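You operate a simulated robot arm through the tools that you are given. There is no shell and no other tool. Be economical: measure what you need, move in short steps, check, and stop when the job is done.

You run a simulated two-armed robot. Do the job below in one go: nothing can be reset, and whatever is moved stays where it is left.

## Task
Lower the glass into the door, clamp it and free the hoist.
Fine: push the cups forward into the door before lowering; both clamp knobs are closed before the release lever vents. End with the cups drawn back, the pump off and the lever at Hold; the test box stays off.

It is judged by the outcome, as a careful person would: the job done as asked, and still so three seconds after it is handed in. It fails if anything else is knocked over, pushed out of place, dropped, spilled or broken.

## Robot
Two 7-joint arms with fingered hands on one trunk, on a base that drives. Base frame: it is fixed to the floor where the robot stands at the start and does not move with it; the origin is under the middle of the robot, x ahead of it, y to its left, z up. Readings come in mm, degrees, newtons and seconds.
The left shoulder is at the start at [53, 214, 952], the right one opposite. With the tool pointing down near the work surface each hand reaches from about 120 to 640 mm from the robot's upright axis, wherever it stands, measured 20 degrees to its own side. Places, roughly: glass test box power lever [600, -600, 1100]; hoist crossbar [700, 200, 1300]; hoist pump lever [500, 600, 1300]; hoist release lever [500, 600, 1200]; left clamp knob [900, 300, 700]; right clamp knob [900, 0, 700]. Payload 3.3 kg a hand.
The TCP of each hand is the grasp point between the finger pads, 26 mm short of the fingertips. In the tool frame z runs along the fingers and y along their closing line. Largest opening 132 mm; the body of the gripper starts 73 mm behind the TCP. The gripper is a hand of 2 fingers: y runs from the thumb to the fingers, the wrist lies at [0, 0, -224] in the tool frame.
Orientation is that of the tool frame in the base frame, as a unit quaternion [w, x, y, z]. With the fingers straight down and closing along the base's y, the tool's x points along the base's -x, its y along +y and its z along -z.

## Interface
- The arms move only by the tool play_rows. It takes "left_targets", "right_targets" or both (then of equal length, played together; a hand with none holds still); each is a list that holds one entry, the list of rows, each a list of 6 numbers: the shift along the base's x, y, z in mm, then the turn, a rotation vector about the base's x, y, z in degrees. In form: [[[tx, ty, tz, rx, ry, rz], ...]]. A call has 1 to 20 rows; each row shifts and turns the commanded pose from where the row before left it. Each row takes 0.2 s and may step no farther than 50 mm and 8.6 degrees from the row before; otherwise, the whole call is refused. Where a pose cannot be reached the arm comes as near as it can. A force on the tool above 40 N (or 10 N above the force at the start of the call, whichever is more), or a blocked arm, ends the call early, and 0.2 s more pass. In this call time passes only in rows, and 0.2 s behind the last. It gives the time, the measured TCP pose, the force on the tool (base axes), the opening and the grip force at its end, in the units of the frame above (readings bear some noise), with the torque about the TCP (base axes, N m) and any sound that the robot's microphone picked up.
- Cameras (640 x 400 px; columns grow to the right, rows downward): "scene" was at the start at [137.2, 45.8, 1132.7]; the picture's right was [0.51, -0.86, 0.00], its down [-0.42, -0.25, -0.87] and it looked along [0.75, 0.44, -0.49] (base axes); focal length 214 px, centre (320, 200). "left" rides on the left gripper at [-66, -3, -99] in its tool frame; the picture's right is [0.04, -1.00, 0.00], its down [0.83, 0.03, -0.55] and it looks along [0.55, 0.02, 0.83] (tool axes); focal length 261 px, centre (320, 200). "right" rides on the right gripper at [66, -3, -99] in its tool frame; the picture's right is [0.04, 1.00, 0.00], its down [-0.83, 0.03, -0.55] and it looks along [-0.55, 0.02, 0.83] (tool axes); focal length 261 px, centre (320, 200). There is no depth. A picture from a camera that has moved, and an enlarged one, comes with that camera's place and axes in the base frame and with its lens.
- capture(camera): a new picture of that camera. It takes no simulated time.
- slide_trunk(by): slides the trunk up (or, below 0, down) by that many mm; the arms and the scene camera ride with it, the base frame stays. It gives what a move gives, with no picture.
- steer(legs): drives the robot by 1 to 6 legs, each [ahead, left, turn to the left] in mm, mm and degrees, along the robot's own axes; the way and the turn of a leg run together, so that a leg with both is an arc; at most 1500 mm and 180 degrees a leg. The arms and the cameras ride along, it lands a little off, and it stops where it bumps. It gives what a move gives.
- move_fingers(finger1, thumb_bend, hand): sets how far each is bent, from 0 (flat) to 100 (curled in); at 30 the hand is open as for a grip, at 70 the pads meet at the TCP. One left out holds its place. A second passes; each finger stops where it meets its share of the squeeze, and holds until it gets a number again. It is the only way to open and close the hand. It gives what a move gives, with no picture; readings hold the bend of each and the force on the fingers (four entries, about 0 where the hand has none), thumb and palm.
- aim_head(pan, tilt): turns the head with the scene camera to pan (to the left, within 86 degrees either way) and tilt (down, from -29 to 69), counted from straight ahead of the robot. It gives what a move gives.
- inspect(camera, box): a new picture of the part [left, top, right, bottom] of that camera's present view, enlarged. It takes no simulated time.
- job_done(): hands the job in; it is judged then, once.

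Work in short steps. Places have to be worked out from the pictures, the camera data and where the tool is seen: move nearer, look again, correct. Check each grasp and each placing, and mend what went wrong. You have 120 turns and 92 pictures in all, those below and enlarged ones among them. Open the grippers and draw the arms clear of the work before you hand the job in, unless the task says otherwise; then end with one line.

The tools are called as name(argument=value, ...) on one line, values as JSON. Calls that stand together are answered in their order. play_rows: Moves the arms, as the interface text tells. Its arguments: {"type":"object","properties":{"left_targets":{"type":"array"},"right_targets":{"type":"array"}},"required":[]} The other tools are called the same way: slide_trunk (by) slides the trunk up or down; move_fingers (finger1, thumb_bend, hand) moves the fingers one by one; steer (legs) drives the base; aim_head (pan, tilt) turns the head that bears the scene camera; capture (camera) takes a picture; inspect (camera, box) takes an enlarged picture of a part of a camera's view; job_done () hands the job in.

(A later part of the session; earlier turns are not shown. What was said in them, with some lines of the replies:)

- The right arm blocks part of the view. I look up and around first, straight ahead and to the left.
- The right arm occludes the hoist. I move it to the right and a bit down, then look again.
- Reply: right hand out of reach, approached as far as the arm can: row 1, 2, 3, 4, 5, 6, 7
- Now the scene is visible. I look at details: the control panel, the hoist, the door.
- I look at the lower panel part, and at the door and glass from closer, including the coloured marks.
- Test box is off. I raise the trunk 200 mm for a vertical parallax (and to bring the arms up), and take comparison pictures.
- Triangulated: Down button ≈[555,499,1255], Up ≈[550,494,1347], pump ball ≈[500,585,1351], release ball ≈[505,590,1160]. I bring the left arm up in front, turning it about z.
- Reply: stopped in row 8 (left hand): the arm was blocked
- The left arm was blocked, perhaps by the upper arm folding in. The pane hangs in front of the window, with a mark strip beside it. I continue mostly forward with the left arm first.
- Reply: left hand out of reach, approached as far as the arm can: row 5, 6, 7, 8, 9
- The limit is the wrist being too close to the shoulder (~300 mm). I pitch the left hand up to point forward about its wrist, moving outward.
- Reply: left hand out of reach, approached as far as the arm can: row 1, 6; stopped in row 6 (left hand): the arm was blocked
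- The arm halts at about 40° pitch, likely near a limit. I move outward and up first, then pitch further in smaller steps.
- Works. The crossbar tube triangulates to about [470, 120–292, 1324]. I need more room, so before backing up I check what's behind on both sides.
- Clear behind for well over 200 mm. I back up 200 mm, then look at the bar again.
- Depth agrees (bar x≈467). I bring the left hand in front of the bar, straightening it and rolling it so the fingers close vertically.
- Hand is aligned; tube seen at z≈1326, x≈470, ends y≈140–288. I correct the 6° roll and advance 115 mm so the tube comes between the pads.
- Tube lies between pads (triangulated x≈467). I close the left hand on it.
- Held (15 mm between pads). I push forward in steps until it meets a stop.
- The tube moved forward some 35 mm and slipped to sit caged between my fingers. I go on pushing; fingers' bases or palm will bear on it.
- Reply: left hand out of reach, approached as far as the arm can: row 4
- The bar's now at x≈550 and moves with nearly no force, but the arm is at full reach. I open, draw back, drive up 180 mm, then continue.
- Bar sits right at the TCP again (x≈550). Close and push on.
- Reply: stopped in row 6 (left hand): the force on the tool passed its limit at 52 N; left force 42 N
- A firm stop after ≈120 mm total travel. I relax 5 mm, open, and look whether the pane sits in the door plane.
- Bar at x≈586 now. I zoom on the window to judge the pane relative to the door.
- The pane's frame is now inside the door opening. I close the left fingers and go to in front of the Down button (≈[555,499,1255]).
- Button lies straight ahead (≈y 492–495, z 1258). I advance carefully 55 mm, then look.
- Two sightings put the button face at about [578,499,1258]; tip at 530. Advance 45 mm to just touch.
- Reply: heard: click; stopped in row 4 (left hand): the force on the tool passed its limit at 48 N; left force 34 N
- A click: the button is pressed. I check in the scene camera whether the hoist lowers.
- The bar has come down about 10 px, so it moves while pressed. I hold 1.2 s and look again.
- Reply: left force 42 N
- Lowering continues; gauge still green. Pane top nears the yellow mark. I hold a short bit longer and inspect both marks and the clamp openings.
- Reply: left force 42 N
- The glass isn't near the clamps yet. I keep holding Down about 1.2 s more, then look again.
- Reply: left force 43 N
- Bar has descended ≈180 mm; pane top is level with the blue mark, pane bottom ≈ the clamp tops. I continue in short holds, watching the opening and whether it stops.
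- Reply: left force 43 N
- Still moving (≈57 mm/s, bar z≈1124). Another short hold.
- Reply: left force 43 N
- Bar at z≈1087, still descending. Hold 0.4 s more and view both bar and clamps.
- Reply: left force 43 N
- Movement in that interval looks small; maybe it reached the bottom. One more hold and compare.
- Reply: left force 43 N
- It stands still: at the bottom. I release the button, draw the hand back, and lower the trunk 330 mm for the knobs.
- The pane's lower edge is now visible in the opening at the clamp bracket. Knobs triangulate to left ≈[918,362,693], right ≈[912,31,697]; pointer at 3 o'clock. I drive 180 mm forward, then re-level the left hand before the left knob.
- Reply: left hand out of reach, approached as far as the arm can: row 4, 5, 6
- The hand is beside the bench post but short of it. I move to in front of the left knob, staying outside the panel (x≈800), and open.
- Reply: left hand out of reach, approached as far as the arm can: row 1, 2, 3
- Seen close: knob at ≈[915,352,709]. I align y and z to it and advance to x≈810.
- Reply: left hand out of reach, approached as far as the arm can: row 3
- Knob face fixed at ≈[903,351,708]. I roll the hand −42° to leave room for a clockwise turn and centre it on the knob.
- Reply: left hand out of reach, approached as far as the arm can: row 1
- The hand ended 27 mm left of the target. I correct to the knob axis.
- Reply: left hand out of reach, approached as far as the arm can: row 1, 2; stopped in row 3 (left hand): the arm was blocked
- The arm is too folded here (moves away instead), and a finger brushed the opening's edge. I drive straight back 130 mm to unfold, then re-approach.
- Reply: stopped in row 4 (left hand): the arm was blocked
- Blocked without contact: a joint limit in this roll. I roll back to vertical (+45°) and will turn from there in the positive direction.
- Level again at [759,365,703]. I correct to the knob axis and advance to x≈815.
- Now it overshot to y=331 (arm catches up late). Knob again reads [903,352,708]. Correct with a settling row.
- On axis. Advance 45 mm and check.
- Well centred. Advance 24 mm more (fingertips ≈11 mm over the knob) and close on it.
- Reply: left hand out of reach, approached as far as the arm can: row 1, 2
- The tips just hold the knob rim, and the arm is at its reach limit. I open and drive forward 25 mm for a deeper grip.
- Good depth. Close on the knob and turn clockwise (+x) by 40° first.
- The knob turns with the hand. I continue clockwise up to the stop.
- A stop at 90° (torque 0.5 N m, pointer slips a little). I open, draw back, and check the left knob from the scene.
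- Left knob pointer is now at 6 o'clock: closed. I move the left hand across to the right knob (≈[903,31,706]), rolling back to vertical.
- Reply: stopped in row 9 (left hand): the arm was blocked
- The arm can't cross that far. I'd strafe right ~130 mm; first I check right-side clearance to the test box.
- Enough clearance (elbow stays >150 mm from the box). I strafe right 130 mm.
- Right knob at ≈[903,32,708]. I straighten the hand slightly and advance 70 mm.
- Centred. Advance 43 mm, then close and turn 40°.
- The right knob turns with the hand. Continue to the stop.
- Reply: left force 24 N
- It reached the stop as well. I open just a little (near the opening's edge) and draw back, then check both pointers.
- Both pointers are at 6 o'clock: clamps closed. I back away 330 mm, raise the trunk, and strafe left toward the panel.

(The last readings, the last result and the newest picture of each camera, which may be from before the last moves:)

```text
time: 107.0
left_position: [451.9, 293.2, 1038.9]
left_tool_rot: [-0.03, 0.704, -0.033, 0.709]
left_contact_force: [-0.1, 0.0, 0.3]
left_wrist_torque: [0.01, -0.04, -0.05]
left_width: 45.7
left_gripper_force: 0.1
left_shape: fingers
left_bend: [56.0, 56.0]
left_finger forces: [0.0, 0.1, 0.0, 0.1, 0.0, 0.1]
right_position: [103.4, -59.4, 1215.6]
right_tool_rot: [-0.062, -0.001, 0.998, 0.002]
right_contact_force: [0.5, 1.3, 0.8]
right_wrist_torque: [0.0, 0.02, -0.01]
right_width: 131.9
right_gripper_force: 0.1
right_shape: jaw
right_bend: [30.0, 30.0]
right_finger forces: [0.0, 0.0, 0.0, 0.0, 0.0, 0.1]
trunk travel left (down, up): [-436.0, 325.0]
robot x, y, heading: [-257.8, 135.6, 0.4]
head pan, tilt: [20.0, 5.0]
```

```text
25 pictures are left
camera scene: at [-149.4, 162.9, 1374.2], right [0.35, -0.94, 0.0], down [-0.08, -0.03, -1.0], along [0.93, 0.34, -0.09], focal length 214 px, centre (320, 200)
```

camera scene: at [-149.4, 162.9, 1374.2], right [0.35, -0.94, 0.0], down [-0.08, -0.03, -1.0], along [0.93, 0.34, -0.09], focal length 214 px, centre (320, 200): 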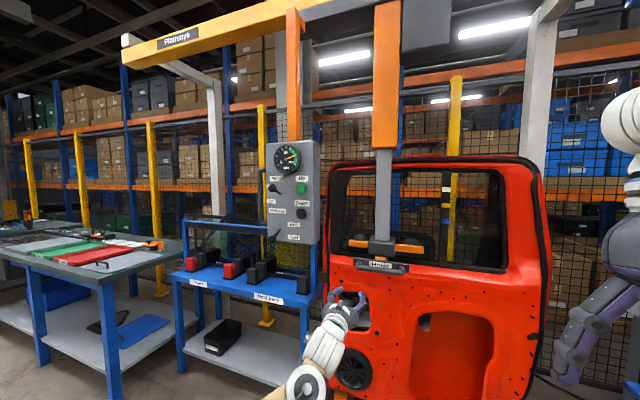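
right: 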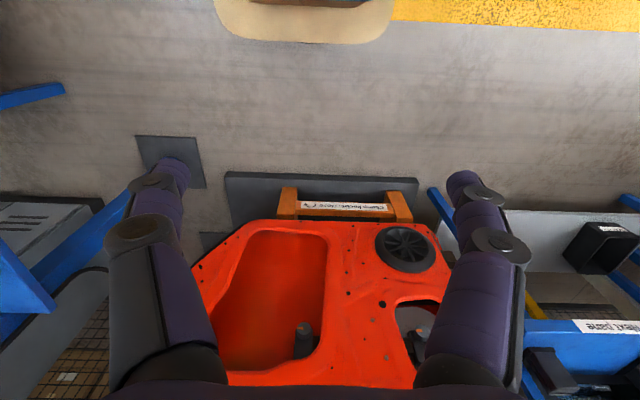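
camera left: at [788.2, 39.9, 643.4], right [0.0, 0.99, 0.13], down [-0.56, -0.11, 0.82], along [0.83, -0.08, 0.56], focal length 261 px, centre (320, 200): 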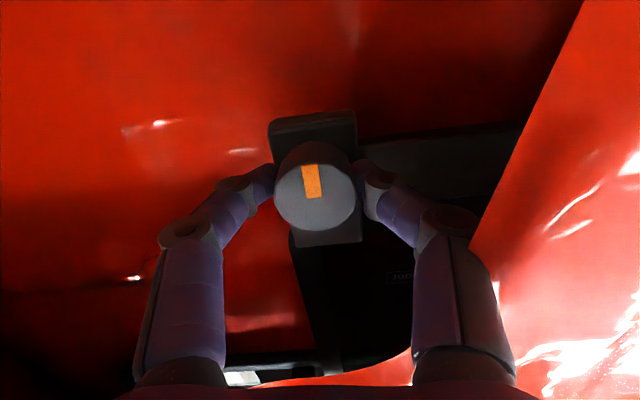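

I zoom on the panel to locate the lever balls and check the gauge.

inspect(camera="scene", box=[250, 130, 340, 250])

move_fingers(hand="left", finger1=70, thumb_bend=70)

play_rows(left_targets=[[[-5, 40, 5, 0, 0, 0], [-5, 40, 5, 0, 0, 0], [-5, 40, 5, 0, 0, 0], [-5, 40, 5, 0, 0, 0], [0, 40, 5, 0, 0, 0], [0, 40, 5, 0, 0, 0], [0, 40, 5, 0, 0, 0], [0, 13, 5, 0, 0, 0]]])

capture(camera="left")

```text
3.33 times, centred on (295, 190) of scene
camera zoom: at [-149.4, 162.9, 1374.2], right [0.35, -0.94, 0.0], down [-0.08, -0.03, -1.0], along [0.93, 0.34, -0.09], focal length 715 px, centre (403, 233)
```

zoom: 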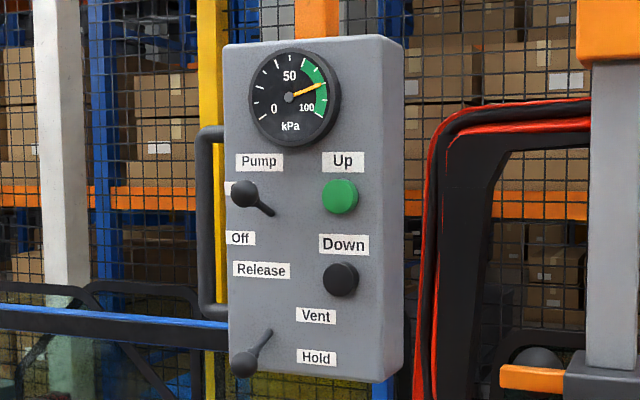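

```text
time: 108.0
left_position: [451.8, 293.5, 1038.1]
left_tool_rot: [-0.031, 0.704, -0.034, 0.709]
left_contact_force: [-0.9, -0.8, 0.3]
left_wrist_torque: [0.01, 0.01, -0.02]
left_width: 2.2
left_gripper_force: 0.1
left_shape: fingers
left_bend: [70.0, 70.0]
left_finger forces: [0.0, 0.0, 0.1, 0.1, 0.1, 0.0]
right_position: [104.4, -60.0, 1215.3]
right_tool_rot: [-0.061, -0.002, 0.998, 0.002]
right_contact_force: [0.1, 0.7, -0.3]
right_wrist_torque: [0.03, -0.01, -0.02]
right_width: 131.8
right_gripper_force: 0.0
right_shape: jaw
right_bend: [30.0, 30.0]
right_finger forces: [0.0, 0.0, 0.0, 0.0, 0.0, 0.0]
trunk travel left (down, up): [-436.0, 325.0]
robot x, y, heading: [-258.6, 128.5, 0.2]
head pan, tilt: [20.0, 5.0]
```

```text
time: 109.8
left_position: [431.0, 585.4, 1079.0]
left_tool_rot: [-0.03, 0.704, -0.034, 0.709]
left_contact_force: [-0.1, 0.2, -0.2]
left_wrist_torque: [0.0, -0.02, 0.01]
left_width: 2.0
left_gripper_force: 0.0
left_shape: fingers
left_bend: [70.0, 70.0]
left_finger forces: [0.0, 0.0, 0.0, 0.0, 0.0, 0.0]
right_position: [103.4, -61.4, 1213.5]
right_tool_rot: [-0.062, -0.002, 0.998, 0.002]
right_contact_force: [0.1, 0.3, -0.4]
right_wrist_torque: [0.02, 0.04, -0.03]
right_width: 131.8
right_gripper_force: 0.0
right_shape: jaw
right_bend: [30.0, 30.0]
right_finger forces: [0.0, 0.1, 0.0, 0.1, 0.0, 0.0]
trunk travel left (down, up): [-436.0, 325.0]
robot x, y, heading: [-256.4, 128.8, 0.1]
head pan, tilt: [20.0, 5.0]
```

```text
23 pictures are left
camera left: at [333.0, 594.6, 1013.9], right [0.01, 0.99, 0.13], down [-0.56, -0.11, 0.82], along [0.83, -0.08, 0.55], focal length 261 px, centre (320, 200)
```

left: 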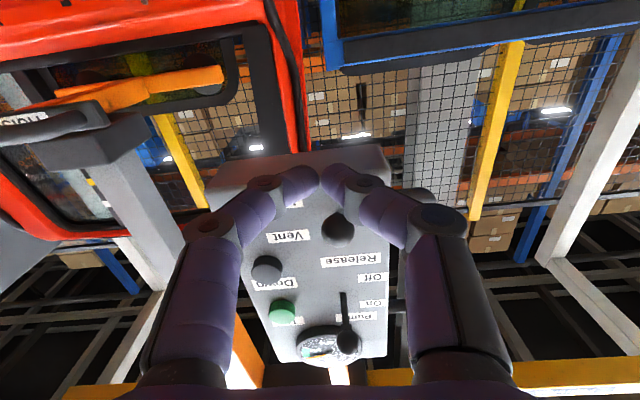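

Release ball at ≈[500,587,1160], pump ball ≈[500,581,1349]; gauge still in the green. I drive ahead 70 mm so the closed fingers come under the release ball.

steer(legs=[[70, 0, 0]])

play_rows(left_targets=[[[0, 0, 15, 0, 0, 0], [0, 0, 15, 0, 0, 0], [0, 0, 10, 0, 0, 0]]])

capture(camera="left")

```text
time: 110.8
left_position: [504.7, 586.3, 1079.9]
left_tool_rot: [-0.029, 0.704, -0.035, 0.708]
left_contact_force: [0.4, 0.4, -0.2]
left_wrist_torque: [0.0, 0.01, 0.01]
left_width: 1.9
left_gripper_force: 0.1
left_shape: fingers
left_bend: [70.0, 70.0]
left_finger forces: [0.0, 0.0, 0.1, 0.0, 0.0, 0.1]
right_position: [176.0, -60.5, 1214.5]
right_tool_rot: [-0.062, -0.002, 0.998, 0.001]
right_contact_force: [-0.2, -0.5, 0.5]
right_wrist_torque: [0.04, 0.04, 0.0]
right_width: 131.8
right_gripper_force: 0.0
right_shape: jaw
right_bend: [30.0, 30.0]
right_finger forces: [0.1, 0.0, 0.1, 0.0, 0.0, 0.0]
trunk travel left (down, up): [-436.0, 325.0]
robot x, y, heading: [-189.7, 132.6, 0.2]
head pan, tilt: [20.0, 5.0]
```

```text
time: 111.6
left_position: [501.9, 585.8, 1120.9]
left_tool_rot: [-0.029, 0.704, -0.035, 0.709]
left_contact_force: [0.1, -0.7, 0.5]
left_wrist_torque: [0.0, 0.01, -0.01]
left_width: 2.0
left_gripper_force: 0.0
left_shape: fingers
left_bend: [70.0, 70.0]
left_finger forces: [0.0, 0.0, 0.0, 0.0, 0.0, 0.0]
right_position: [175.3, -59.4, 1215.3]
right_tool_rot: [-0.061, -0.002, 0.998, 0.002]
right_contact_force: [0.6, -1.0, 0.9]
right_wrist_torque: [0.0, -0.01, 0.01]
right_width: 131.9
right_gripper_force: 0.1
right_shape: jaw
right_bend: [30.0, 30.0]
right_finger forces: [0.0, 0.0, 0.0, 0.0, 0.0, 0.0]
trunk travel left (down, up): [-436.0, 325.0]
robot x, y, heading: [-185.2, 130.2, 0.2]
head pan, tilt: [20.0, 5.0]
```

```text
22 pictures are left
camera left: at [404.1, 594.2, 1054.4], right [0.01, 0.99, 0.13], down [-0.56, -0.1, 0.82], along [0.83, -0.08, 0.55], focal length 261 px, centre (320, 200)
```

left: 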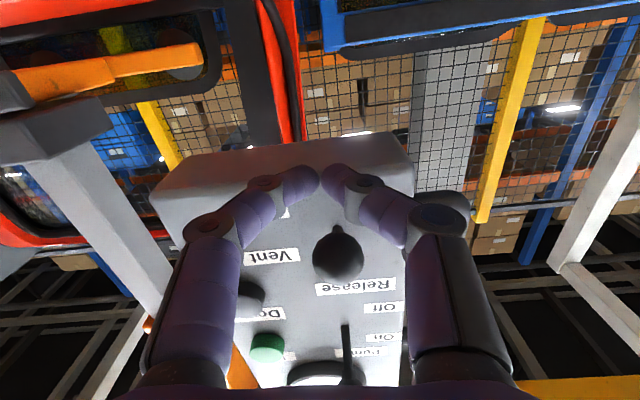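

Ball is overhead near x≈505–525. I move 12 mm in and lift in small steps to push the lever up to Vent.

play_rows(left_targets=[[[12, 2, 0, 0, 0, 0], [0, 0, 10, 0, 0, 0], [0, 0, 10, 0, 0, 0], [0, 0, 10, 0, 0, 0], [0, 0, 10, 0, 0, 0], [0, 0, 10, 0, 0, 0]]])

inspect(camera="scene", box=[210, 110, 350, 250])

```text
time: 113.0
left_position: [516.4, 587.8, 1169.6]
left_tool_rot: [-0.03, 0.704, -0.033, 0.708]
left_contact_force: [-0.3, 0.7, -1.7]
left_wrist_torque: [0.0, -0.02, 0.0]
left_width: 2.6
left_gripper_force: 0.4
left_shape: fingers
left_bend: [70.0, 70.0]
left_finger forces: [0.1, 0.0, 0.0, 0.0, 1.7, 0.1]
right_position: [174.0, -60.0, 1214.8]
right_tool_rot: [-0.062, -0.001, 0.998, 0.001]
right_contact_force: [0.6, -0.9, 0.3]
right_wrist_torque: [0.02, -0.01, 0.0]
right_width: 132.0
right_gripper_force: 0.0
right_shape: jaw
right_bend: [30.0, 30.0]
right_finger forces: [0.0, 0.0, 0.1, 0.0, 0.0, 0.1]
trunk travel left (down, up): [-436.0, 325.0]
robot x, y, heading: [-184.7, 133.2, 0.2]
head pan, tilt: [20.0, 5.0]
```

```text
2.86 times, centred on (280, 180) of scene
camera zoom: at [-78.4, 163.4, 1374.2], right [0.34, -0.94, 0.0], down [-0.08, -0.03, -1.0], along [0.94, 0.34, -0.09], focal length 613 px, centre (434, 257)
```

zoom: 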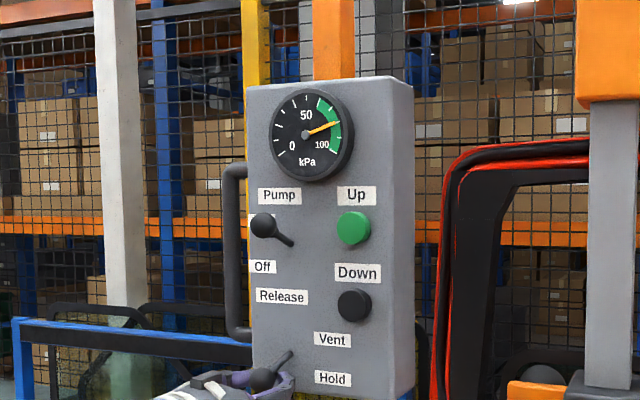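

The fingers touch the ball (1.7 N). Continue lifting.

play_rows(left_targets=[[[0, 0, 10, 0, 0, 0], [0, 0, 10, 0, 0, 0], [0, 0, 10, 0, 0, 0], [0, 0, 10, 0, 0, 0], [0, 0, 10, 0, 0, 0]]])

inspect(camera="scene", box=[210, 110, 350, 250])

```text
time: 114.2
left_position: [515.4, 588.3, 1220.2]
left_tool_rot: [-0.03, 0.703, -0.034, 0.71]
left_contact_force: [0.1, 1.0, -0.8]
left_wrist_torque: [0.01, -0.01, 0.04]
left_width: 2.8
left_gripper_force: 0.5
left_shape: fingers
left_bend: [70.0, 70.0]
left_finger forces: [0.1, 0.0, 0.0, 0.0, 0.9, 0.0]
right_position: [174.5, -60.4, 1214.7]
right_tool_rot: [-0.062, -0.002, 0.998, 0.002]
right_contact_force: [-0.6, 0.4, 0.5]
right_wrist_torque: [0.0, 0.03, 0.01]
right_width: 131.9
right_gripper_force: 0.1
right_shape: jaw
right_bend: [30.0, 30.0]
right_finger forces: [0.0, 0.0, 0.1, 0.0, 0.1, 0.0]
trunk travel left (down, up): [-436.0, 325.0]
robot x, y, heading: [-184.6, 132.8, 0.2]
head pan, tilt: [20.0, 5.0]
```

```text
2.86 times, centred on (280, 180) of scene
camera zoom: at [-78.6, 163.3, 1374.3], right [0.34, -0.94, 0.0], down [-0.08, -0.03, -1.0], along [0.94, 0.34, -0.09], focal length 613 px, centre (434, 257)
```

zoom: 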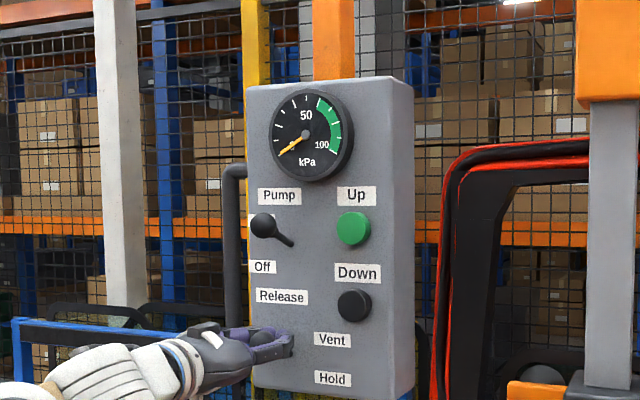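

The gauge dropped to 0: vented. Next the pump lever: I draw back, go above its ball, and push it down.

play_rows(left_targets=[[[-20, 0, -8, 0, 0, 0], [-40, 0, 0, 0, 0, 0], [-40, 0, 0, 0, 0, 0], [0, -1, 40, 0, 0, 0], [0, -1, 40, 0, 0, 0], [0, -1, 40, 0, 0, 0], [0, -1, 40, 0, 0, 0], [0, -1, 30, 0, 0, 0], [0, 0, 10, 0, 0, 0], [0, 0, 0, 0, 0, 0]]])

inspect(camera="scene", box=[210, 110, 350, 250])

```text
time: 116.4
left_position: [412.3, 583.1, 1411.4]
left_tool_rot: [-0.03, 0.704, -0.035, 0.709]
left_contact_force: [-0.9, 0.2, 0.1]
left_wrist_torque: [0.01, -0.02, 0.0]
left_width: 2.2
left_gripper_force: 0.1
left_shape: fingers
left_bend: [70.0, 70.0]
left_finger forces: [0.0, 0.1, 0.0, 0.0, 0.0, 0.0]
right_position: [173.8, -61.1, 1214.8]
right_tool_rot: [-0.061, -0.002, 0.998, 0.002]
right_contact_force: [-0.6, 0.0, 0.2]
right_wrist_torque: [-0.01, 0.01, -0.03]
right_width: 131.9
right_gripper_force: 0.1
right_shape: jaw
right_bend: [30.0, 30.0]
right_finger forces: [0.0, 0.0, 0.1, 0.0, 0.1, 0.1]
trunk travel left (down, up): [-436.0, 325.0]
robot x, y, heading: [-188.7, 135.6, 0.1]
head pan, tilt: [20.0, 5.0]
```

```text
2.86 times, centred on (280, 180) of scene
camera zoom: at [-78.5, 163.0, 1374.2], right [0.34, -0.94, 0.0], down [-0.08, -0.03, -1.0], along [0.94, 0.34, -0.09], focal length 613 px, centre (434, 257)
```

zoom: 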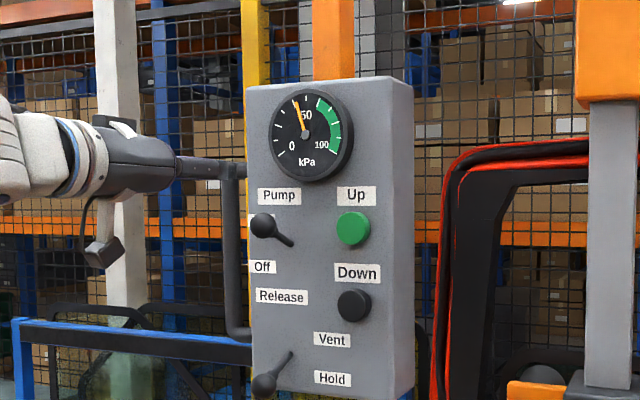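

The vent lever springs back to Hold, and with the pump on suction rebuilds (~40 kPa). So: pump off first, then vent again. I go over the pump ball and press down.

play_rows(left_targets=[[[35, 0, 0, 0, 0, 0], [35, 0, 0, 0, 0, 0], [28, 0, 0, 0, 0, 0], [0, 0, -12, 0, 0, 0], [0, 0, -12, 0, 0, 0], [0, 0, -12, 0, 0, 0], [0, 0, -12, 0, 0, 0], [0, 0, -12, 0, 0, 0], [0, 0, -12, 0, 0, 0], [0, 0, -12, 0, 0, 0]]])

inspect(camera="scene", box=[210, 110, 350, 250])

```text
time: 118.6
left_position: [513.3, 583.1, 1326.9]
left_tool_rot: [-0.031, 0.704, -0.034, 0.709]
left_contact_force: [0.3, 0.6, 0.4]
left_wrist_torque: [-0.01, 0.01, 0.0]
left_width: 1.8
left_gripper_force: 0.1
left_shape: fingers
left_bend: [70.0, 70.0]
left_finger forces: [0.0, 0.1, 0.0, 0.1, 0.0, 0.0]
right_position: [173.9, -59.8, 1215.6]
right_tool_rot: [-0.062, -0.001, 0.998, 0.001]
right_contact_force: [-0.2, -0.2, -0.8]
right_wrist_torque: [0.01, 0.0, -0.01]
right_width: 132.3
right_gripper_force: 0.0
right_shape: jaw
right_bend: [30.0, 30.0]
right_finger forces: [0.1, 0.0, 0.0, 0.0, 0.0, 0.1]
trunk travel left (down, up): [-436.0, 325.0]
robot x, y, heading: [-186.5, 130.8, 0.3]
head pan, tilt: [20.0, 5.0]
```

```text
2.86 times, centred on (280, 180) of scene
camera zoom: at [-78.5, 163.3, 1374.2], right [0.34, -0.94, 0.0], down [-0.08, -0.03, -1.0], along [0.94, 0.34, -0.09], focal length 613 px, centre (434, 257)
```

zoom: 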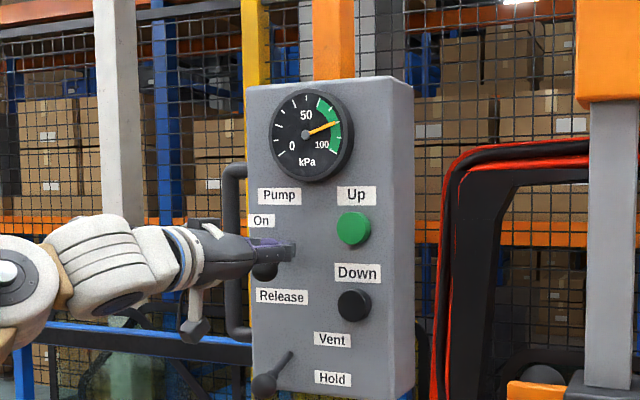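

The pump lever is now down at Off. I nudge 8 mm more, back off, and go under the release ball again.

play_rows(left_targets=[[[0, 0, -8, 0, 0, 0], [0, 0, 12, 0, 0, 0], [-35, 0, 0, 0, 0, 0], [-40, 0, 0, 0, 0, 0], [-30, 0, 0, 0, 0, 0], [0, 1, -40, 0, 0, 0], [0, 1, -40, 0, 0, 0], [0, 1, -40, 0, 0, 0], [0, 1, -40, 0, 0, 0], [0, 1, -45, 0, 0, 0], [0, 0, 0, 0, 0, 0]]])

inspect(camera="scene", box=[210, 110, 350, 250])

```text
time: 121.0
left_position: [408.4, 590.0, 1126.7]
left_tool_rot: [-0.029, 0.704, -0.035, 0.709]
left_contact_force: [-0.1, 0.5, 0.1]
left_wrist_torque: [-0.01, 0.0, -0.04]
left_width: 2.1
left_gripper_force: 0.1
left_shape: fingers
left_bend: [70.0, 70.0]
left_finger forces: [0.0, 0.0, 0.1, 0.1, 0.0, 0.0]
right_position: [174.4, -60.8, 1215.0]
right_tool_rot: [-0.061, -0.002, 0.998, 0.001]
right_contact_force: [0.1, 0.3, 0.2]
right_wrist_torque: [-0.02, 0.01, 0.02]
right_width: 131.8
right_gripper_force: 0.0
right_shape: jaw
right_bend: [30.0, 30.0]
right_finger forces: [0.0, 0.0, 0.0, 0.1, 0.1, 0.0]
trunk travel left (down, up): [-436.0, 325.0]
robot x, y, heading: [-186.8, 133.5, 0.3]
head pan, tilt: [20.0, 5.0]
```

```text
2.86 times, centred on (280, 180) of scene
camera zoom: at [-78.8, 162.9, 1374.3], right [0.34, -0.94, 0.0], down [-0.08, -0.03, -1.0], along [0.94, 0.34, -0.09], focal length 613 px, centre (434, 257)
```

zoom: 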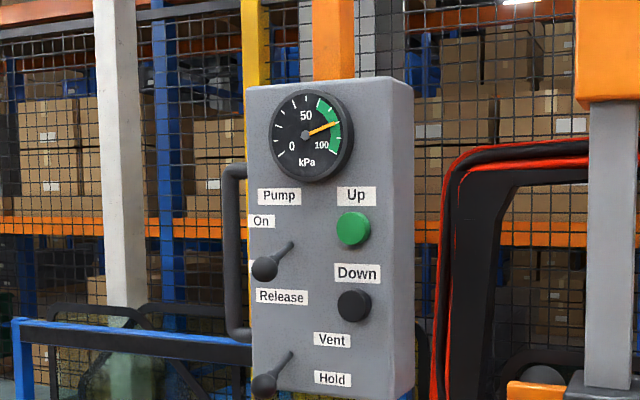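

Pump stays Off, vacuum held at 80. Now lift the release lever to Vent and hold.

play_rows(left_targets=[[[35, 0, -4, 0, 0, 0], [35, 0, -3, 0, 0, 0], [36, 0, 0, 0, 0, 0], [0, 0, 14, 0, 0, 0], [0, 0, 14, 0, 0, 0], [0, 0, 14, 0, 0, 0], [0, 0, 14, 0, 0, 0], [0, 0, 14, 0, 0, 0], [0, 0, 14, 0, 0, 0], [0, 0, 14, 0, 0, 0], [0, 0, 0, 0, 0, 0], [0, 0, 0, 0, 0, 0], [0, 0, 0, 0, 0, 0], [0, 0, 0, 0, 0, 0], [0, 0, 0, 0, 0, 0]]])

inspect(camera="scene", box=[210, 110, 350, 250])

```text
time: 124.2
left_position: [514.5, 589.1, 1216.4]
left_tool_rot: [-0.03, 0.704, -0.033, 0.709]
left_contact_force: [0.2, 1.5, 0.6]
left_wrist_torque: [0.01, -0.02, 0.0]
left_width: 3.1
left_gripper_force: 0.8
left_shape: fingers
left_bend: [70.0, 70.0]
left_finger forces: [0.0, 0.0, 0.0, 0.0, 1.5, 0.0]
right_position: [173.7, -59.7, 1214.9]
right_tool_rot: [-0.062, -0.001, 0.998, 0.002]
right_contact_force: [0.3, 0.6, -0.1]
right_wrist_torque: [-0.01, 0.01, 0.02]
right_width: 132.1
right_gripper_force: 0.0
right_shape: jaw
right_bend: [30.0, 30.0]
right_finger forces: [0.1, 0.0, 0.0, 0.1, 0.0, 0.0]
trunk travel left (down, up): [-436.0, 325.0]
robot x, y, heading: [-186.9, 131.1, 0.2]
head pan, tilt: [20.0, 5.0]
```

```text
2.86 times, centred on (280, 180) of scene
camera zoom: at [-78.7, 163.2, 1374.3], right [0.34, -0.94, 0.0], down [-0.08, -0.03, -1.0], along [0.94, 0.34, -0.09], focal length 613 px, centre (434, 257)
```

zoom: 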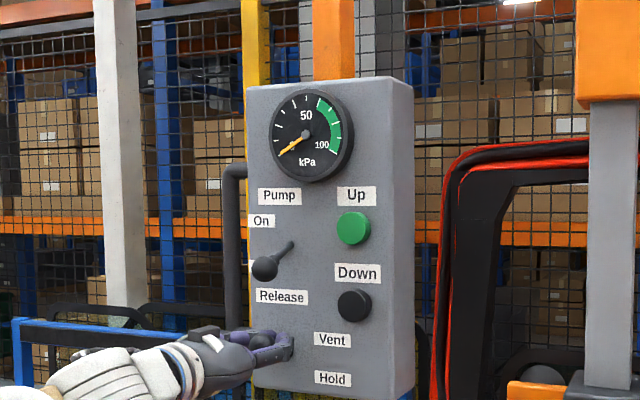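

Gauge at 0 with the pump off. I lower the lever back to Hold, withdraw, and move to the crossbar (≈[586,205,1079]), rolling the hand back to vertical closing.

play_rows(left_targets=[[[0, 0, -20, 0, 0, 0], [0, 0, -25, 0, 0, 0], [0, 0, -25, 0, 0, 0], [0, 0, -20, 0, 0, 0], [-40, 0, 0, 0, 0, 0], [-40, 0, 0, 0, 0, 0], [-20, 0, 0, 0, 0, 0]]])

play_rows(left_targets=[[[0, -32, -4, -8, 0, 0], [0, -32, -4, -8, 0, 0], [0, -32, -4, -8, 0, 0], [0, -32, -4, -8, 0, 0], [0, -32, -4, -8, 0, 0], [0, -32, -4, -8, 0, 0], [0, -32, -4, -8, 0, 0], [0, -32, -4, -8, 0, 0], [0, -32, -4, -8, 0, 0], [0, -32, -4, -8, 0, 0], [0, -32, -4, -8, 0, 0], [0, -32, -3, -7, 0, 0], [0, 0, 0, 0, 0, 0]]])

move_fingers(hand="left", finger1=30, thumb_bend=30)

capture(camera="left")

capture(camera="scene")

```text
time: 125.8
left_position: [412.8, 586.1, 1128.8]
left_tool_rot: [-0.029, 0.704, -0.035, 0.709]
left_contact_force: [0.2, 0.1, 0.4]
left_wrist_torque: [0.0, -0.01, -0.03]
left_width: 1.9
left_gripper_force: 0.0
left_shape: fingers
left_bend: [70.0, 70.0]
left_finger forces: [0.1, 0.0, 0.0, 0.1, 0.0, 0.1]
right_position: [173.4, -59.9, 1215.2]
right_tool_rot: [-0.061, -0.002, 0.998, 0.001]
right_contact_force: [-0.3, 0.3, -0.4]
right_wrist_torque: [0.01, -0.03, -0.03]
right_width: 131.8
right_gripper_force: 0.0
right_shape: jaw
right_bend: [30.0, 30.0]
right_finger forces: [0.0, 0.0, 0.0, 0.1, 0.1, 0.1]
trunk travel left (down, up): [-436.0, 325.0]
robot x, y, heading: [-186.4, 133.2, -0.0]
head pan, tilt: [20.0, 5.0]
```

```text
time: 128.5
left_position: [430.8, 272.9, 1061.4]
left_tool_rot: [0.437, 0.506, 0.481, 0.567]
left_contact_force: [0.7, 0.5, 0.4]
left_wrist_torque: [-0.02, 0.02, -0.02]
left_width: 1.9
left_gripper_force: 0.0
left_shape: fingers
left_bend: [70.0, 70.0]
left_finger forces: [0.0, 0.0, 0.1, 0.0, 0.1, 0.0]
right_position: [174.4, -59.4, 1215.2]
right_tool_rot: [-0.061, -0.001, 0.998, 0.002]
right_contact_force: [1.0, -0.7, 0.1]
right_wrist_torque: [0.0, -0.04, 0.0]
right_width: 132.0
right_gripper_force: 0.0
right_shape: jaw
right_bend: [30.0, 30.0]
right_finger forces: [0.0, 0.1, 0.1, 0.0, 0.0, 0.0]
trunk travel left (down, up): [-436.0, 325.0]
robot x, y, heading: [-187.8, 130.4, 0.4]
head pan, tilt: [20.0, 5.0]
stopped in row 13 (left hand): the arm was blocked; the commanded pose is now the measured one
```

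```text
time: 129.5
left_position: [431.7, 272.7, 1061.6]
left_tool_rot: [0.439, 0.506, 0.482, 0.566]
left_contact_force: [-0.3, 0.3, -0.1]
left_wrist_torque: [0.02, -0.02, 0.02]
left_width: 132.9
left_gripper_force: 0.2
left_shape: fingers
left_bend: [30.0, 30.0]
left_finger forces: [0.0, 0.1, 0.1, 0.1, 0.0, 0.0]
right_position: [174.5, -60.3, 1215.1]
right_tool_rot: [-0.062, -0.001, 0.998, 0.001]
right_contact_force: [0.4, 0.6, 0.9]
right_wrist_torque: [0.01, -0.02, 0.0]
right_width: 131.8
right_gripper_force: 0.0
right_shape: jaw
right_bend: [30.0, 30.0]
right_finger forces: [0.0, 0.0, 0.0, 0.1, 0.0, 0.1]
trunk travel left (down, up): [-436.0, 325.0]
robot x, y, heading: [-189.9, 134.7, 0.4]
head pan, tilt: [20.0, 5.0]
```

```text
15 pictures are left
camera left: at [340.5, 198.1, 1046.4], right [0.01, 0.19, -0.98], down [-0.64, 0.76, 0.14], along [0.77, 0.63, 0.13], focal length 261 px, centre (320, 200)
```

left: 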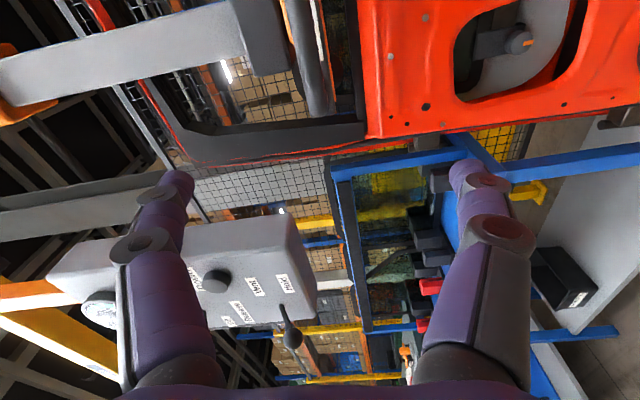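

```text
14 pictures are left
camera scene: at [-78.6, 163.1, 1374.3], right [0.34, -0.94, 0.0], down [-0.08, -0.03, -1.0], along [0.94, 0.34, -0.09], focal length 214 px, centre (320, 200)
```

scene: 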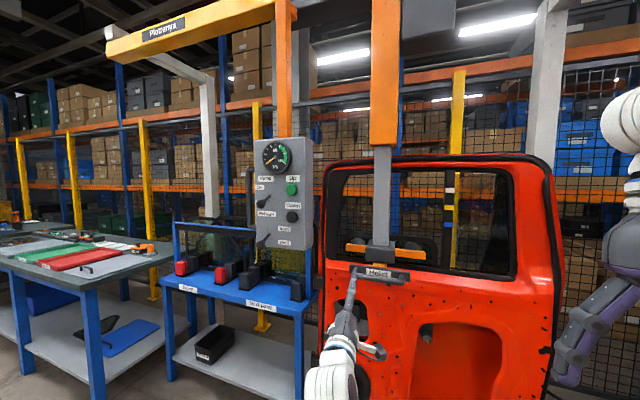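

The arm hits its crossing limit again at y≈273; I strafe right 130 mm and straighten the hand onto the bar's middle.

steer(legs=[[0, -130, 0]])

play_rows(left_targets=[[[0, 15, 5, -3, 0, -2], [0, 15, 5, -3, 0, -2], [0, 15, 5, -3, 0, -2], [0, 15, 3, 0, 0, 0], [0, 0, 0, 0, 0, 0]]])

capture(camera="left")

```text
time: 130.8
left_position: [431.7, 140.1, 1061.4]
left_tool_rot: [0.437, 0.506, 0.482, 0.567]
left_contact_force: [-0.1, 0.7, -0.5]
left_wrist_torque: [0.04, -0.01, 0.01]
left_width: 132.8
left_gripper_force: 0.1
left_shape: fingers
left_bend: [30.0, 30.0]
left_finger forces: [0.0, 0.1, 0.0, 0.1, 0.0, 0.0]
right_position: [175.2, -194.1, 1215.5]
right_tool_rot: [-0.062, -0.003, 0.998, 0.003]
right_contact_force: [1.1, -0.1, -0.3]
right_wrist_torque: [0.05, -0.02, -0.01]
right_width: 132.1
right_gripper_force: 0.1
right_shape: jaw
right_bend: [30.0, 30.0]
right_finger forces: [0.0, 0.0, 0.1, 0.0, 0.0, 0.1]
trunk travel left (down, up): [-436.0, 325.0]
robot x, y, heading: [-184.1, -2.4, 0.1]
head pan, tilt: [20.0, 5.0]
```

```text
time: 132.0
left_position: [432.1, 201.5, 1078.7]
left_tool_rot: [0.505, 0.494, 0.498, 0.503]
left_contact_force: [-0.1, -0.1, -1.1]
left_wrist_torque: [0.01, 0.0, 0.01]
left_width: 133.1
left_gripper_force: 0.1
left_shape: fingers
left_bend: [30.0, 30.0]
left_finger forces: [0.1, 0.0, 0.1, 0.0, 0.0, 0.0]
right_position: [175.7, -192.1, 1214.5]
right_tool_rot: [-0.061, -0.002, 0.998, 0.002]
right_contact_force: [-0.2, -0.3, -0.4]
right_wrist_torque: [0.03, -0.01, 0.0]
right_width: 131.9
right_gripper_force: 0.0
right_shape: jaw
right_bend: [30.0, 30.0]
right_finger forces: [0.0, 0.0, 0.0, 0.0, 0.0, 0.0]
trunk travel left (down, up): [-436.0, 325.0]
robot x, y, heading: [-186.4, -1.4, 0.2]
head pan, tilt: [20.0, 5.0]
```

```text
13 pictures are left
camera left: at [333.2, 134.4, 1074.7], right [0.02, 0.04, -1.0], down [-0.55, 0.83, 0.02], along [0.83, 0.55, 0.03], focal length 261 px, centre (320, 200)
```

left: 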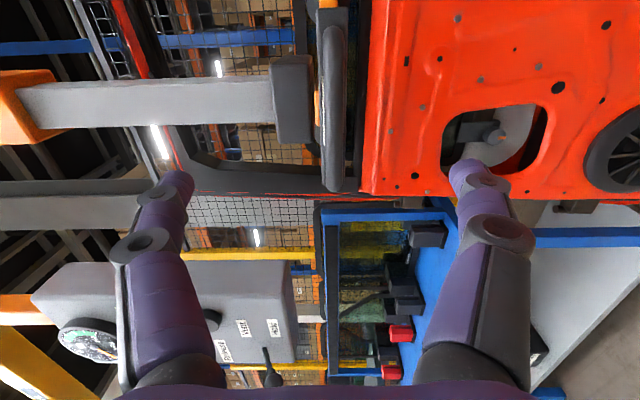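

Bar at z≈1069, x≈586. I lower 9 mm and advance so that the fingers hook behind the bar (TCP≈605), then close.

play_rows(left_targets=[[[30, 0, -5, 0, 0, 0], [35, 0, -4, 0, 0, 0], [35, 0, 0, 0, 0, 0], [35, 0, 0, 0, 0, 0], [20, 0, 0, 0, 0, 0], [18, 0, 0, 0, 0, 0], [0, 0, 0, 0, 0, 0]]])

move_fingers(hand="left", finger1=70, thumb_bend=70)

capture(camera="left")

```text
time: 133.6
left_position: [603.3, 202.5, 1071.3]
left_tool_rot: [0.506, 0.494, 0.498, 0.502]
left_contact_force: [0.6, -0.5, -0.1]
left_wrist_torque: [-0.02, 0.01, 0.01]
left_width: 133.4
left_gripper_force: 0.1
left_shape: fingers
left_bend: [30.0, 30.0]
left_finger forces: [0.0, 0.0, 0.0, 0.0, 0.0, 0.0]
right_position: [175.7, -192.3, 1215.1]
right_tool_rot: [-0.062, -0.002, 0.998, 0.001]
right_contact_force: [0.4, 0.5, 0.1]
right_wrist_torque: [0.01, 0.0, 0.01]
right_width: 132.0
right_gripper_force: 0.1
right_shape: jaw
right_bend: [30.0, 30.0]
right_finger forces: [0.0, 0.0, 0.1, 0.0, 0.0, 0.1]
trunk travel left (down, up): [-436.0, 325.0]
robot x, y, heading: [-184.0, 2.0, 0.4]
head pan, tilt: [20.0, 5.0]
```

```text
time: 134.6
left_position: [604.0, 201.9, 1070.1]
left_tool_rot: [0.505, 0.494, 0.499, 0.502]
left_contact_force: [0.5, -0.5, -1.0]
left_wrist_torque: [-0.01, -0.02, 0.0]
left_width: 3.1
left_gripper_force: 0.7
left_shape: fingers
left_bend: [70.0, 69.0]
left_finger forces: [0.0, 0.0, 0.0, 0.0, 1.6, 0.1]
right_position: [175.8, -191.7, 1215.9]
right_tool_rot: [-0.062, -0.002, 0.998, 0.002]
right_contact_force: [0.4, -0.5, 0.4]
right_wrist_torque: [-0.03, 0.0, -0.03]
right_width: 131.6
right_gripper_force: 0.0
right_shape: jaw
right_bend: [30.0, 30.0]
right_finger forces: [0.1, 0.1, 0.0, 0.0, 0.1, 0.0]
trunk travel left (down, up): [-436.0, 325.0]
robot x, y, heading: [-186.6, -1.7, 0.1]
head pan, tilt: [20.0, 5.0]
```

```text
12 pictures are left
camera left: at [505.2, 135.7, 1065.9], right [0.02, 0.04, -1.0], down [-0.56, 0.83, 0.02], along [0.83, 0.55, 0.03], focal length 261 px, centre (320, 200)
```

left: 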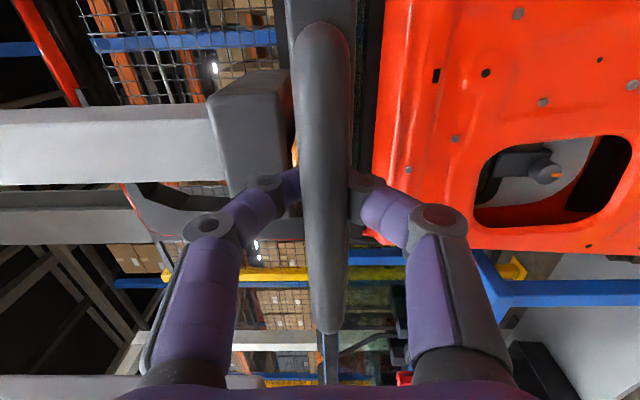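

The fingers are closed behind the bar. I pull back slowly, 60 mm first, and check that the glass stays.

play_rows(left_targets=[[[-12, 0, 0, 0, 0, 0], [-12, 0, 0, 0, 0, 0], [-12, 0, 0, 0, 0, 0], [-12, 0, 0, 0, 0, 0], [-12, 0, 0, 0, 0, 0]]])

aim_head(pan=20, tilt=15)

inspect(camera="scene", box=[230, 90, 430, 290])

capture(camera="left")

```text
time: 135.8
left_position: [543.8, 201.9, 1068.5]
left_tool_rot: [0.505, 0.494, 0.498, 0.503]
left_contact_force: [-0.3, 1.5, -4.5]
left_wrist_torque: [0.01, 0.04, 0.02]
left_width: 8.8
left_gripper_force: 2.5
left_shape: fingers
left_bend: [69.0, 68.0]
left_finger forces: [0.9, 0.0, 0.0, 0.1, 4.0, 0.1]
right_position: [175.7, -192.0, 1214.4]
right_tool_rot: [-0.063, -0.002, 0.998, 0.0]
right_contact_force: [0.4, -0.3, 0.5]
right_wrist_torque: [0.01, -0.05, -0.01]
right_width: 132.2
right_gripper_force: 0.1
right_shape: jaw
right_bend: [30.0, 30.0]
right_finger forces: [0.0, 0.0, 0.1, 0.0, 0.0, 0.1]
trunk travel left (down, up): [-436.0, 325.0]
robot x, y, heading: [-185.0, -3.8, 0.3]
head pan, tilt: [20.0, 5.0]
```

```text
time: 136.6
left_position: [544.2, 202.7, 1068.0]
left_tool_rot: [0.505, 0.495, 0.497, 0.503]
left_contact_force: [-0.8, 0.6, -3.5]
left_wrist_torque: [0.0, 0.02, 0.01]
left_width: 8.3
left_gripper_force: 2.1
left_shape: fingers
left_bend: [69.0, 69.0]
left_finger forces: [0.7, 0.0, 0.0, 0.0, 3.7, 0.0]
right_position: [176.3, -192.5, 1214.8]
right_tool_rot: [-0.062, -0.002, 0.998, 0.002]
right_contact_force: [0.8, 0.3, 0.1]
right_wrist_torque: [-0.01, 0.02, -0.01]
right_width: 132.1
right_gripper_force: 0.1
right_shape: jaw
right_bend: [30.0, 30.0]
right_finger forces: [0.1, 0.0, 0.0, 0.1, 0.0, 0.1]
trunk travel left (down, up): [-436.0, 325.0]
robot x, y, heading: [-185.4, 1.9, 0.2]
head pan, tilt: [20.0, 15.0]
```

```text
2.00 times, centred on (330, 190) of scene
camera zoom: at [-76.2, 31.8, 1358.1], right [0.35, -0.94, 0.0], down [-0.24, -0.09, -0.97], along [0.91, 0.33, -0.26], focal length 429 px, centre (300, 220)
```

zoom: 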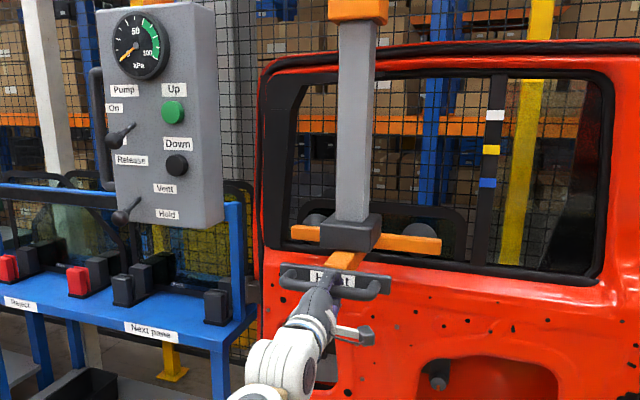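

```text
10 pictures are left
camera left: at [446.2, 135.2, 1064.7], right [0.02, 0.04, -1.0], down [-0.56, 0.83, 0.02], along [0.83, 0.55, 0.03], focal length 261 px, centre (320, 200)
```

left: 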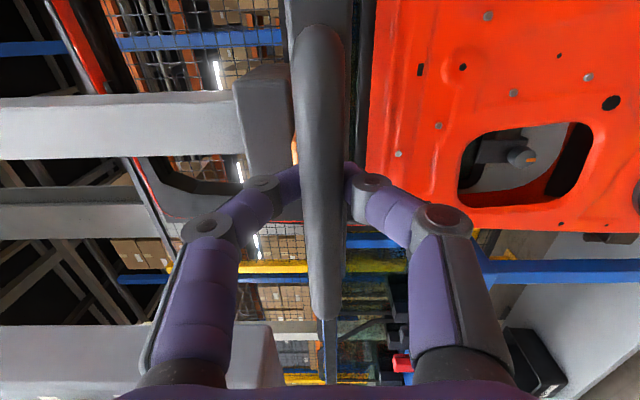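

The bar came with it (x≈538), the pane stayed. Pull on to the rear stop (~70 mm more).

play_rows(left_targets=[[[-12, 0, 0, 0, 0, 0], [-12, 0, 0, 0, 0, 0], [-12, 0, 0, 0, 0, 0], [-12, 0, 0, 0, 0, 0], [-12, 0, 0, 0, 0, 0], [-12, 0, 0, 0, 0, 0], [-8, 0, 0, 0, 0, 0], [-5, 0, 0, 0, 0, 0]]])

capture(camera="left")

```text
time: 138.3
left_position: [461.7, 200.6, 1068.9]
left_tool_rot: [0.504, 0.495, 0.498, 0.503]
left_contact_force: [7.0, 0.5, -3.8]
left_wrist_torque: [0.01, 0.03, 0.01]
left_width: 17.4
left_gripper_force: 5.0
left_shape: fingers
left_bend: [66.0, 66.0]
left_finger forces: [3.3, 0.0, 0.1, 0.0, 7.1, 0.1]
right_position: [176.1, -191.7, 1214.5]
right_tool_rot: [-0.063, -0.002, 0.998, 0.002]
right_contact_force: [0.9, -0.8, 0.0]
right_wrist_torque: [0.01, 0.01, 0.0]
right_width: 132.3
right_gripper_force: 0.0
right_shape: jaw
right_bend: [30.0, 30.0]
right_finger forces: [0.0, 0.0, 0.0, 0.0, 0.1, 0.1]
trunk travel left (down, up): [-436.0, 325.0]
robot x, y, heading: [-183.4, -5.4, 0.3]
head pan, tilt: [20.0, 15.0]
```

```text
9 pictures are left
camera left: at [362.5, 134.7, 1065.3], right [0.01, 0.04, -1.0], down [-0.55, 0.83, 0.02], along [0.83, 0.55, 0.03], focal length 261 px, centre (320, 200)
```

left: 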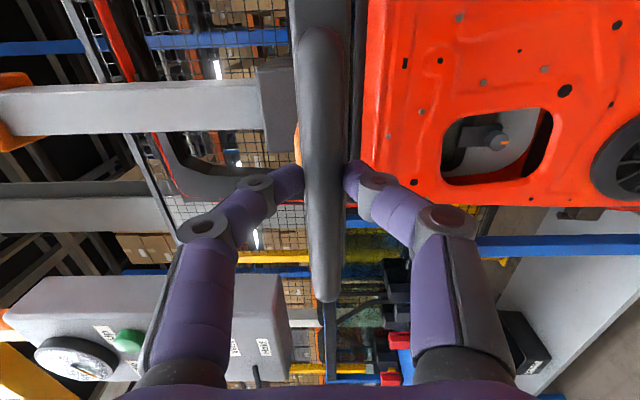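

The bar is at x≈468, its original rear position. I open, draw the hand back, drive back 100 mm and check everything.

move_fingers(hand="left", finger1=30, thumb_bend=30)

play_rows(left_targets=[[[-25, 0, 0, 0, 0, 0], [-30, 0, 0, 0, 0, 0], [-20, 0, 0, 0, 0, 0]]])

steer(legs=[[-120, 0, 0]])

capture(camera="scene")

inspect(camera="scene", box=[230, 110, 330, 230])

inspect(camera="scene", box=[280, 130, 450, 290])

```text
time: 139.3
left_position: [459.8, 200.4, 1069.2]
left_tool_rot: [0.505, 0.494, 0.498, 0.503]
left_contact_force: [-0.4, 0.5, 1.0]
left_wrist_torque: [0.0, -0.01, 0.0]
left_width: 133.0
left_gripper_force: 0.0
left_shape: fingers
left_bend: [30.0, 30.0]
left_finger forces: [0.0, 0.0, 0.0, 0.1, 0.0, 0.0]
right_position: [174.1, -192.5, 1214.5]
right_tool_rot: [-0.062, -0.002, 0.998, 0.002]
right_contact_force: [-1.0, -0.4, -0.6]
right_wrist_torque: [0.02, 0.02, 0.02]
right_width: 131.9
right_gripper_force: 0.0
right_shape: jaw
right_bend: [30.0, 30.0]
right_finger forces: [0.0, 0.1, 0.0, 0.0, 0.0, 0.0]
trunk travel left (down, up): [-436.0, 325.0]
robot x, y, heading: [-187.2, -0.9, 0.2]
head pan, tilt: [20.0, 15.0]
```

```text
time: 140.2
left_position: [384.3, 200.6, 1069.0]
left_tool_rot: [0.506, 0.494, 0.497, 0.503]
left_contact_force: [-0.6, -0.7, 0.7]
left_wrist_torque: [-0.02, -0.01, -0.04]
left_width: 133.2
left_gripper_force: 0.1
left_shape: fingers
left_bend: [30.0, 30.0]
left_finger forces: [0.0, 0.0, 0.0, 0.0, 0.1, 0.0]
right_position: [174.9, -192.5, 1214.8]
right_tool_rot: [-0.061, -0.003, 0.998, 0.002]
right_contact_force: [-1.1, 0.3, -0.4]
right_wrist_torque: [0.0, 0.01, -0.03]
right_width: 131.9
right_gripper_force: 0.1
right_shape: jaw
right_bend: [30.0, 30.0]
right_finger forces: [0.1, 0.1, 0.0, 0.1, 0.0, 0.0]
trunk travel left (down, up): [-436.0, 325.0]
robot x, y, heading: [-186.7, 0.2, 0.2]
head pan, tilt: [20.0, 15.0]
```

```text
time: 141.4
left_position: [263.9, 200.5, 1071.0]
left_tool_rot: [0.505, 0.494, 0.498, 0.504]
left_contact_force: [-0.9, 0.2, -0.3]
left_wrist_torque: [-0.02, 0.02, 0.04]
left_width: 133.5
left_gripper_force: 0.1
left_shape: fingers
left_bend: [30.0, 30.0]
left_finger forces: [0.0, 0.1, 0.0, 0.0, 0.0, 0.0]
right_position: [55.6, -193.6, 1216.2]
right_tool_rot: [-0.061, -0.002, 0.998, 0.002]
right_contact_force: [-0.5, 0.4, -0.6]
right_wrist_torque: [0.02, -0.03, 0.0]
right_width: 131.8
right_gripper_force: 0.0
right_shape: jaw
right_bend: [30.0, 30.0]
right_finger forces: [0.0, 0.1, 0.0, 0.0, 0.0, 0.1]
trunk travel left (down, up): [-436.0, 325.0]
robot x, y, heading: [-303.9, -2.5, 0.3]
head pan, tilt: [20.0, 15.0]
```

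```text
8 pictures are left
camera scene: at [-197.4, 31.0, 1358.3], right [0.35, -0.94, 0.0], down [-0.24, -0.09, -0.97], along [0.91, 0.33, -0.26], focal length 214 px, centre (320, 200)
```

scene: 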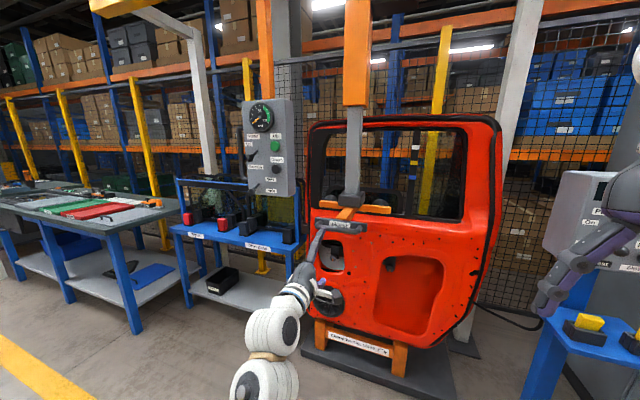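

```text
3.33 times, centred on (280, 170) of scene
camera zoom: at [-197.4, 31.0, 1358.3], right [0.35, -0.94, 0.0], down [-0.24, -0.09, -0.97], along [0.91, 0.33, -0.26], focal length 715 px, centre (453, 300)
```

zoom: 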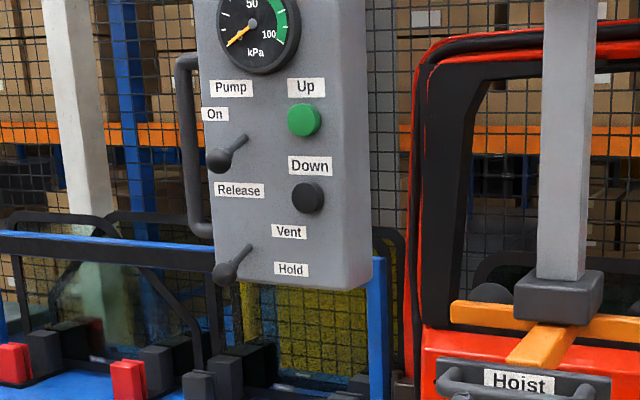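

```text
2.50 times, centred on (365, 210) of scene
camera zoom: at [-197.4, 31.0, 1358.3], right [0.35, -0.94, 0.0], down [-0.24, -0.09, -0.97], along [0.91, 0.33, -0.26], focal length 536 px, centre (208, 175)
```

zoom: 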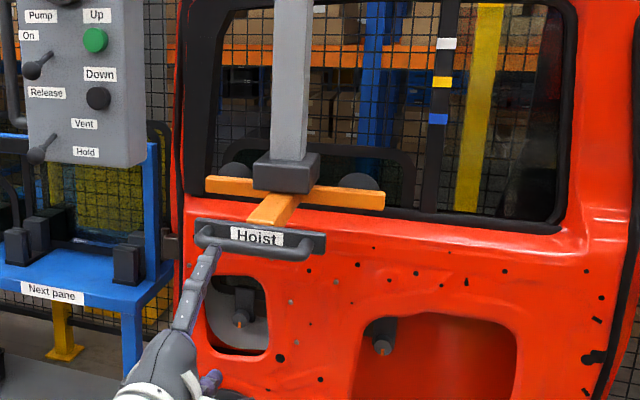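

All is as asked: gauge at 0, pump Off, release lever at Hold, both knob pointers at closed, pane standing in the door, cups drawn back, test box untouched, hands open and clear. I hand the job in.

job_done()

```text
The job is handed in.
```

The glass is lowered into the door and held by both closed clamps. The hoist is vented and its cups are drawn back, the pump is off, the lever is at Hold, and I never touched the test box.
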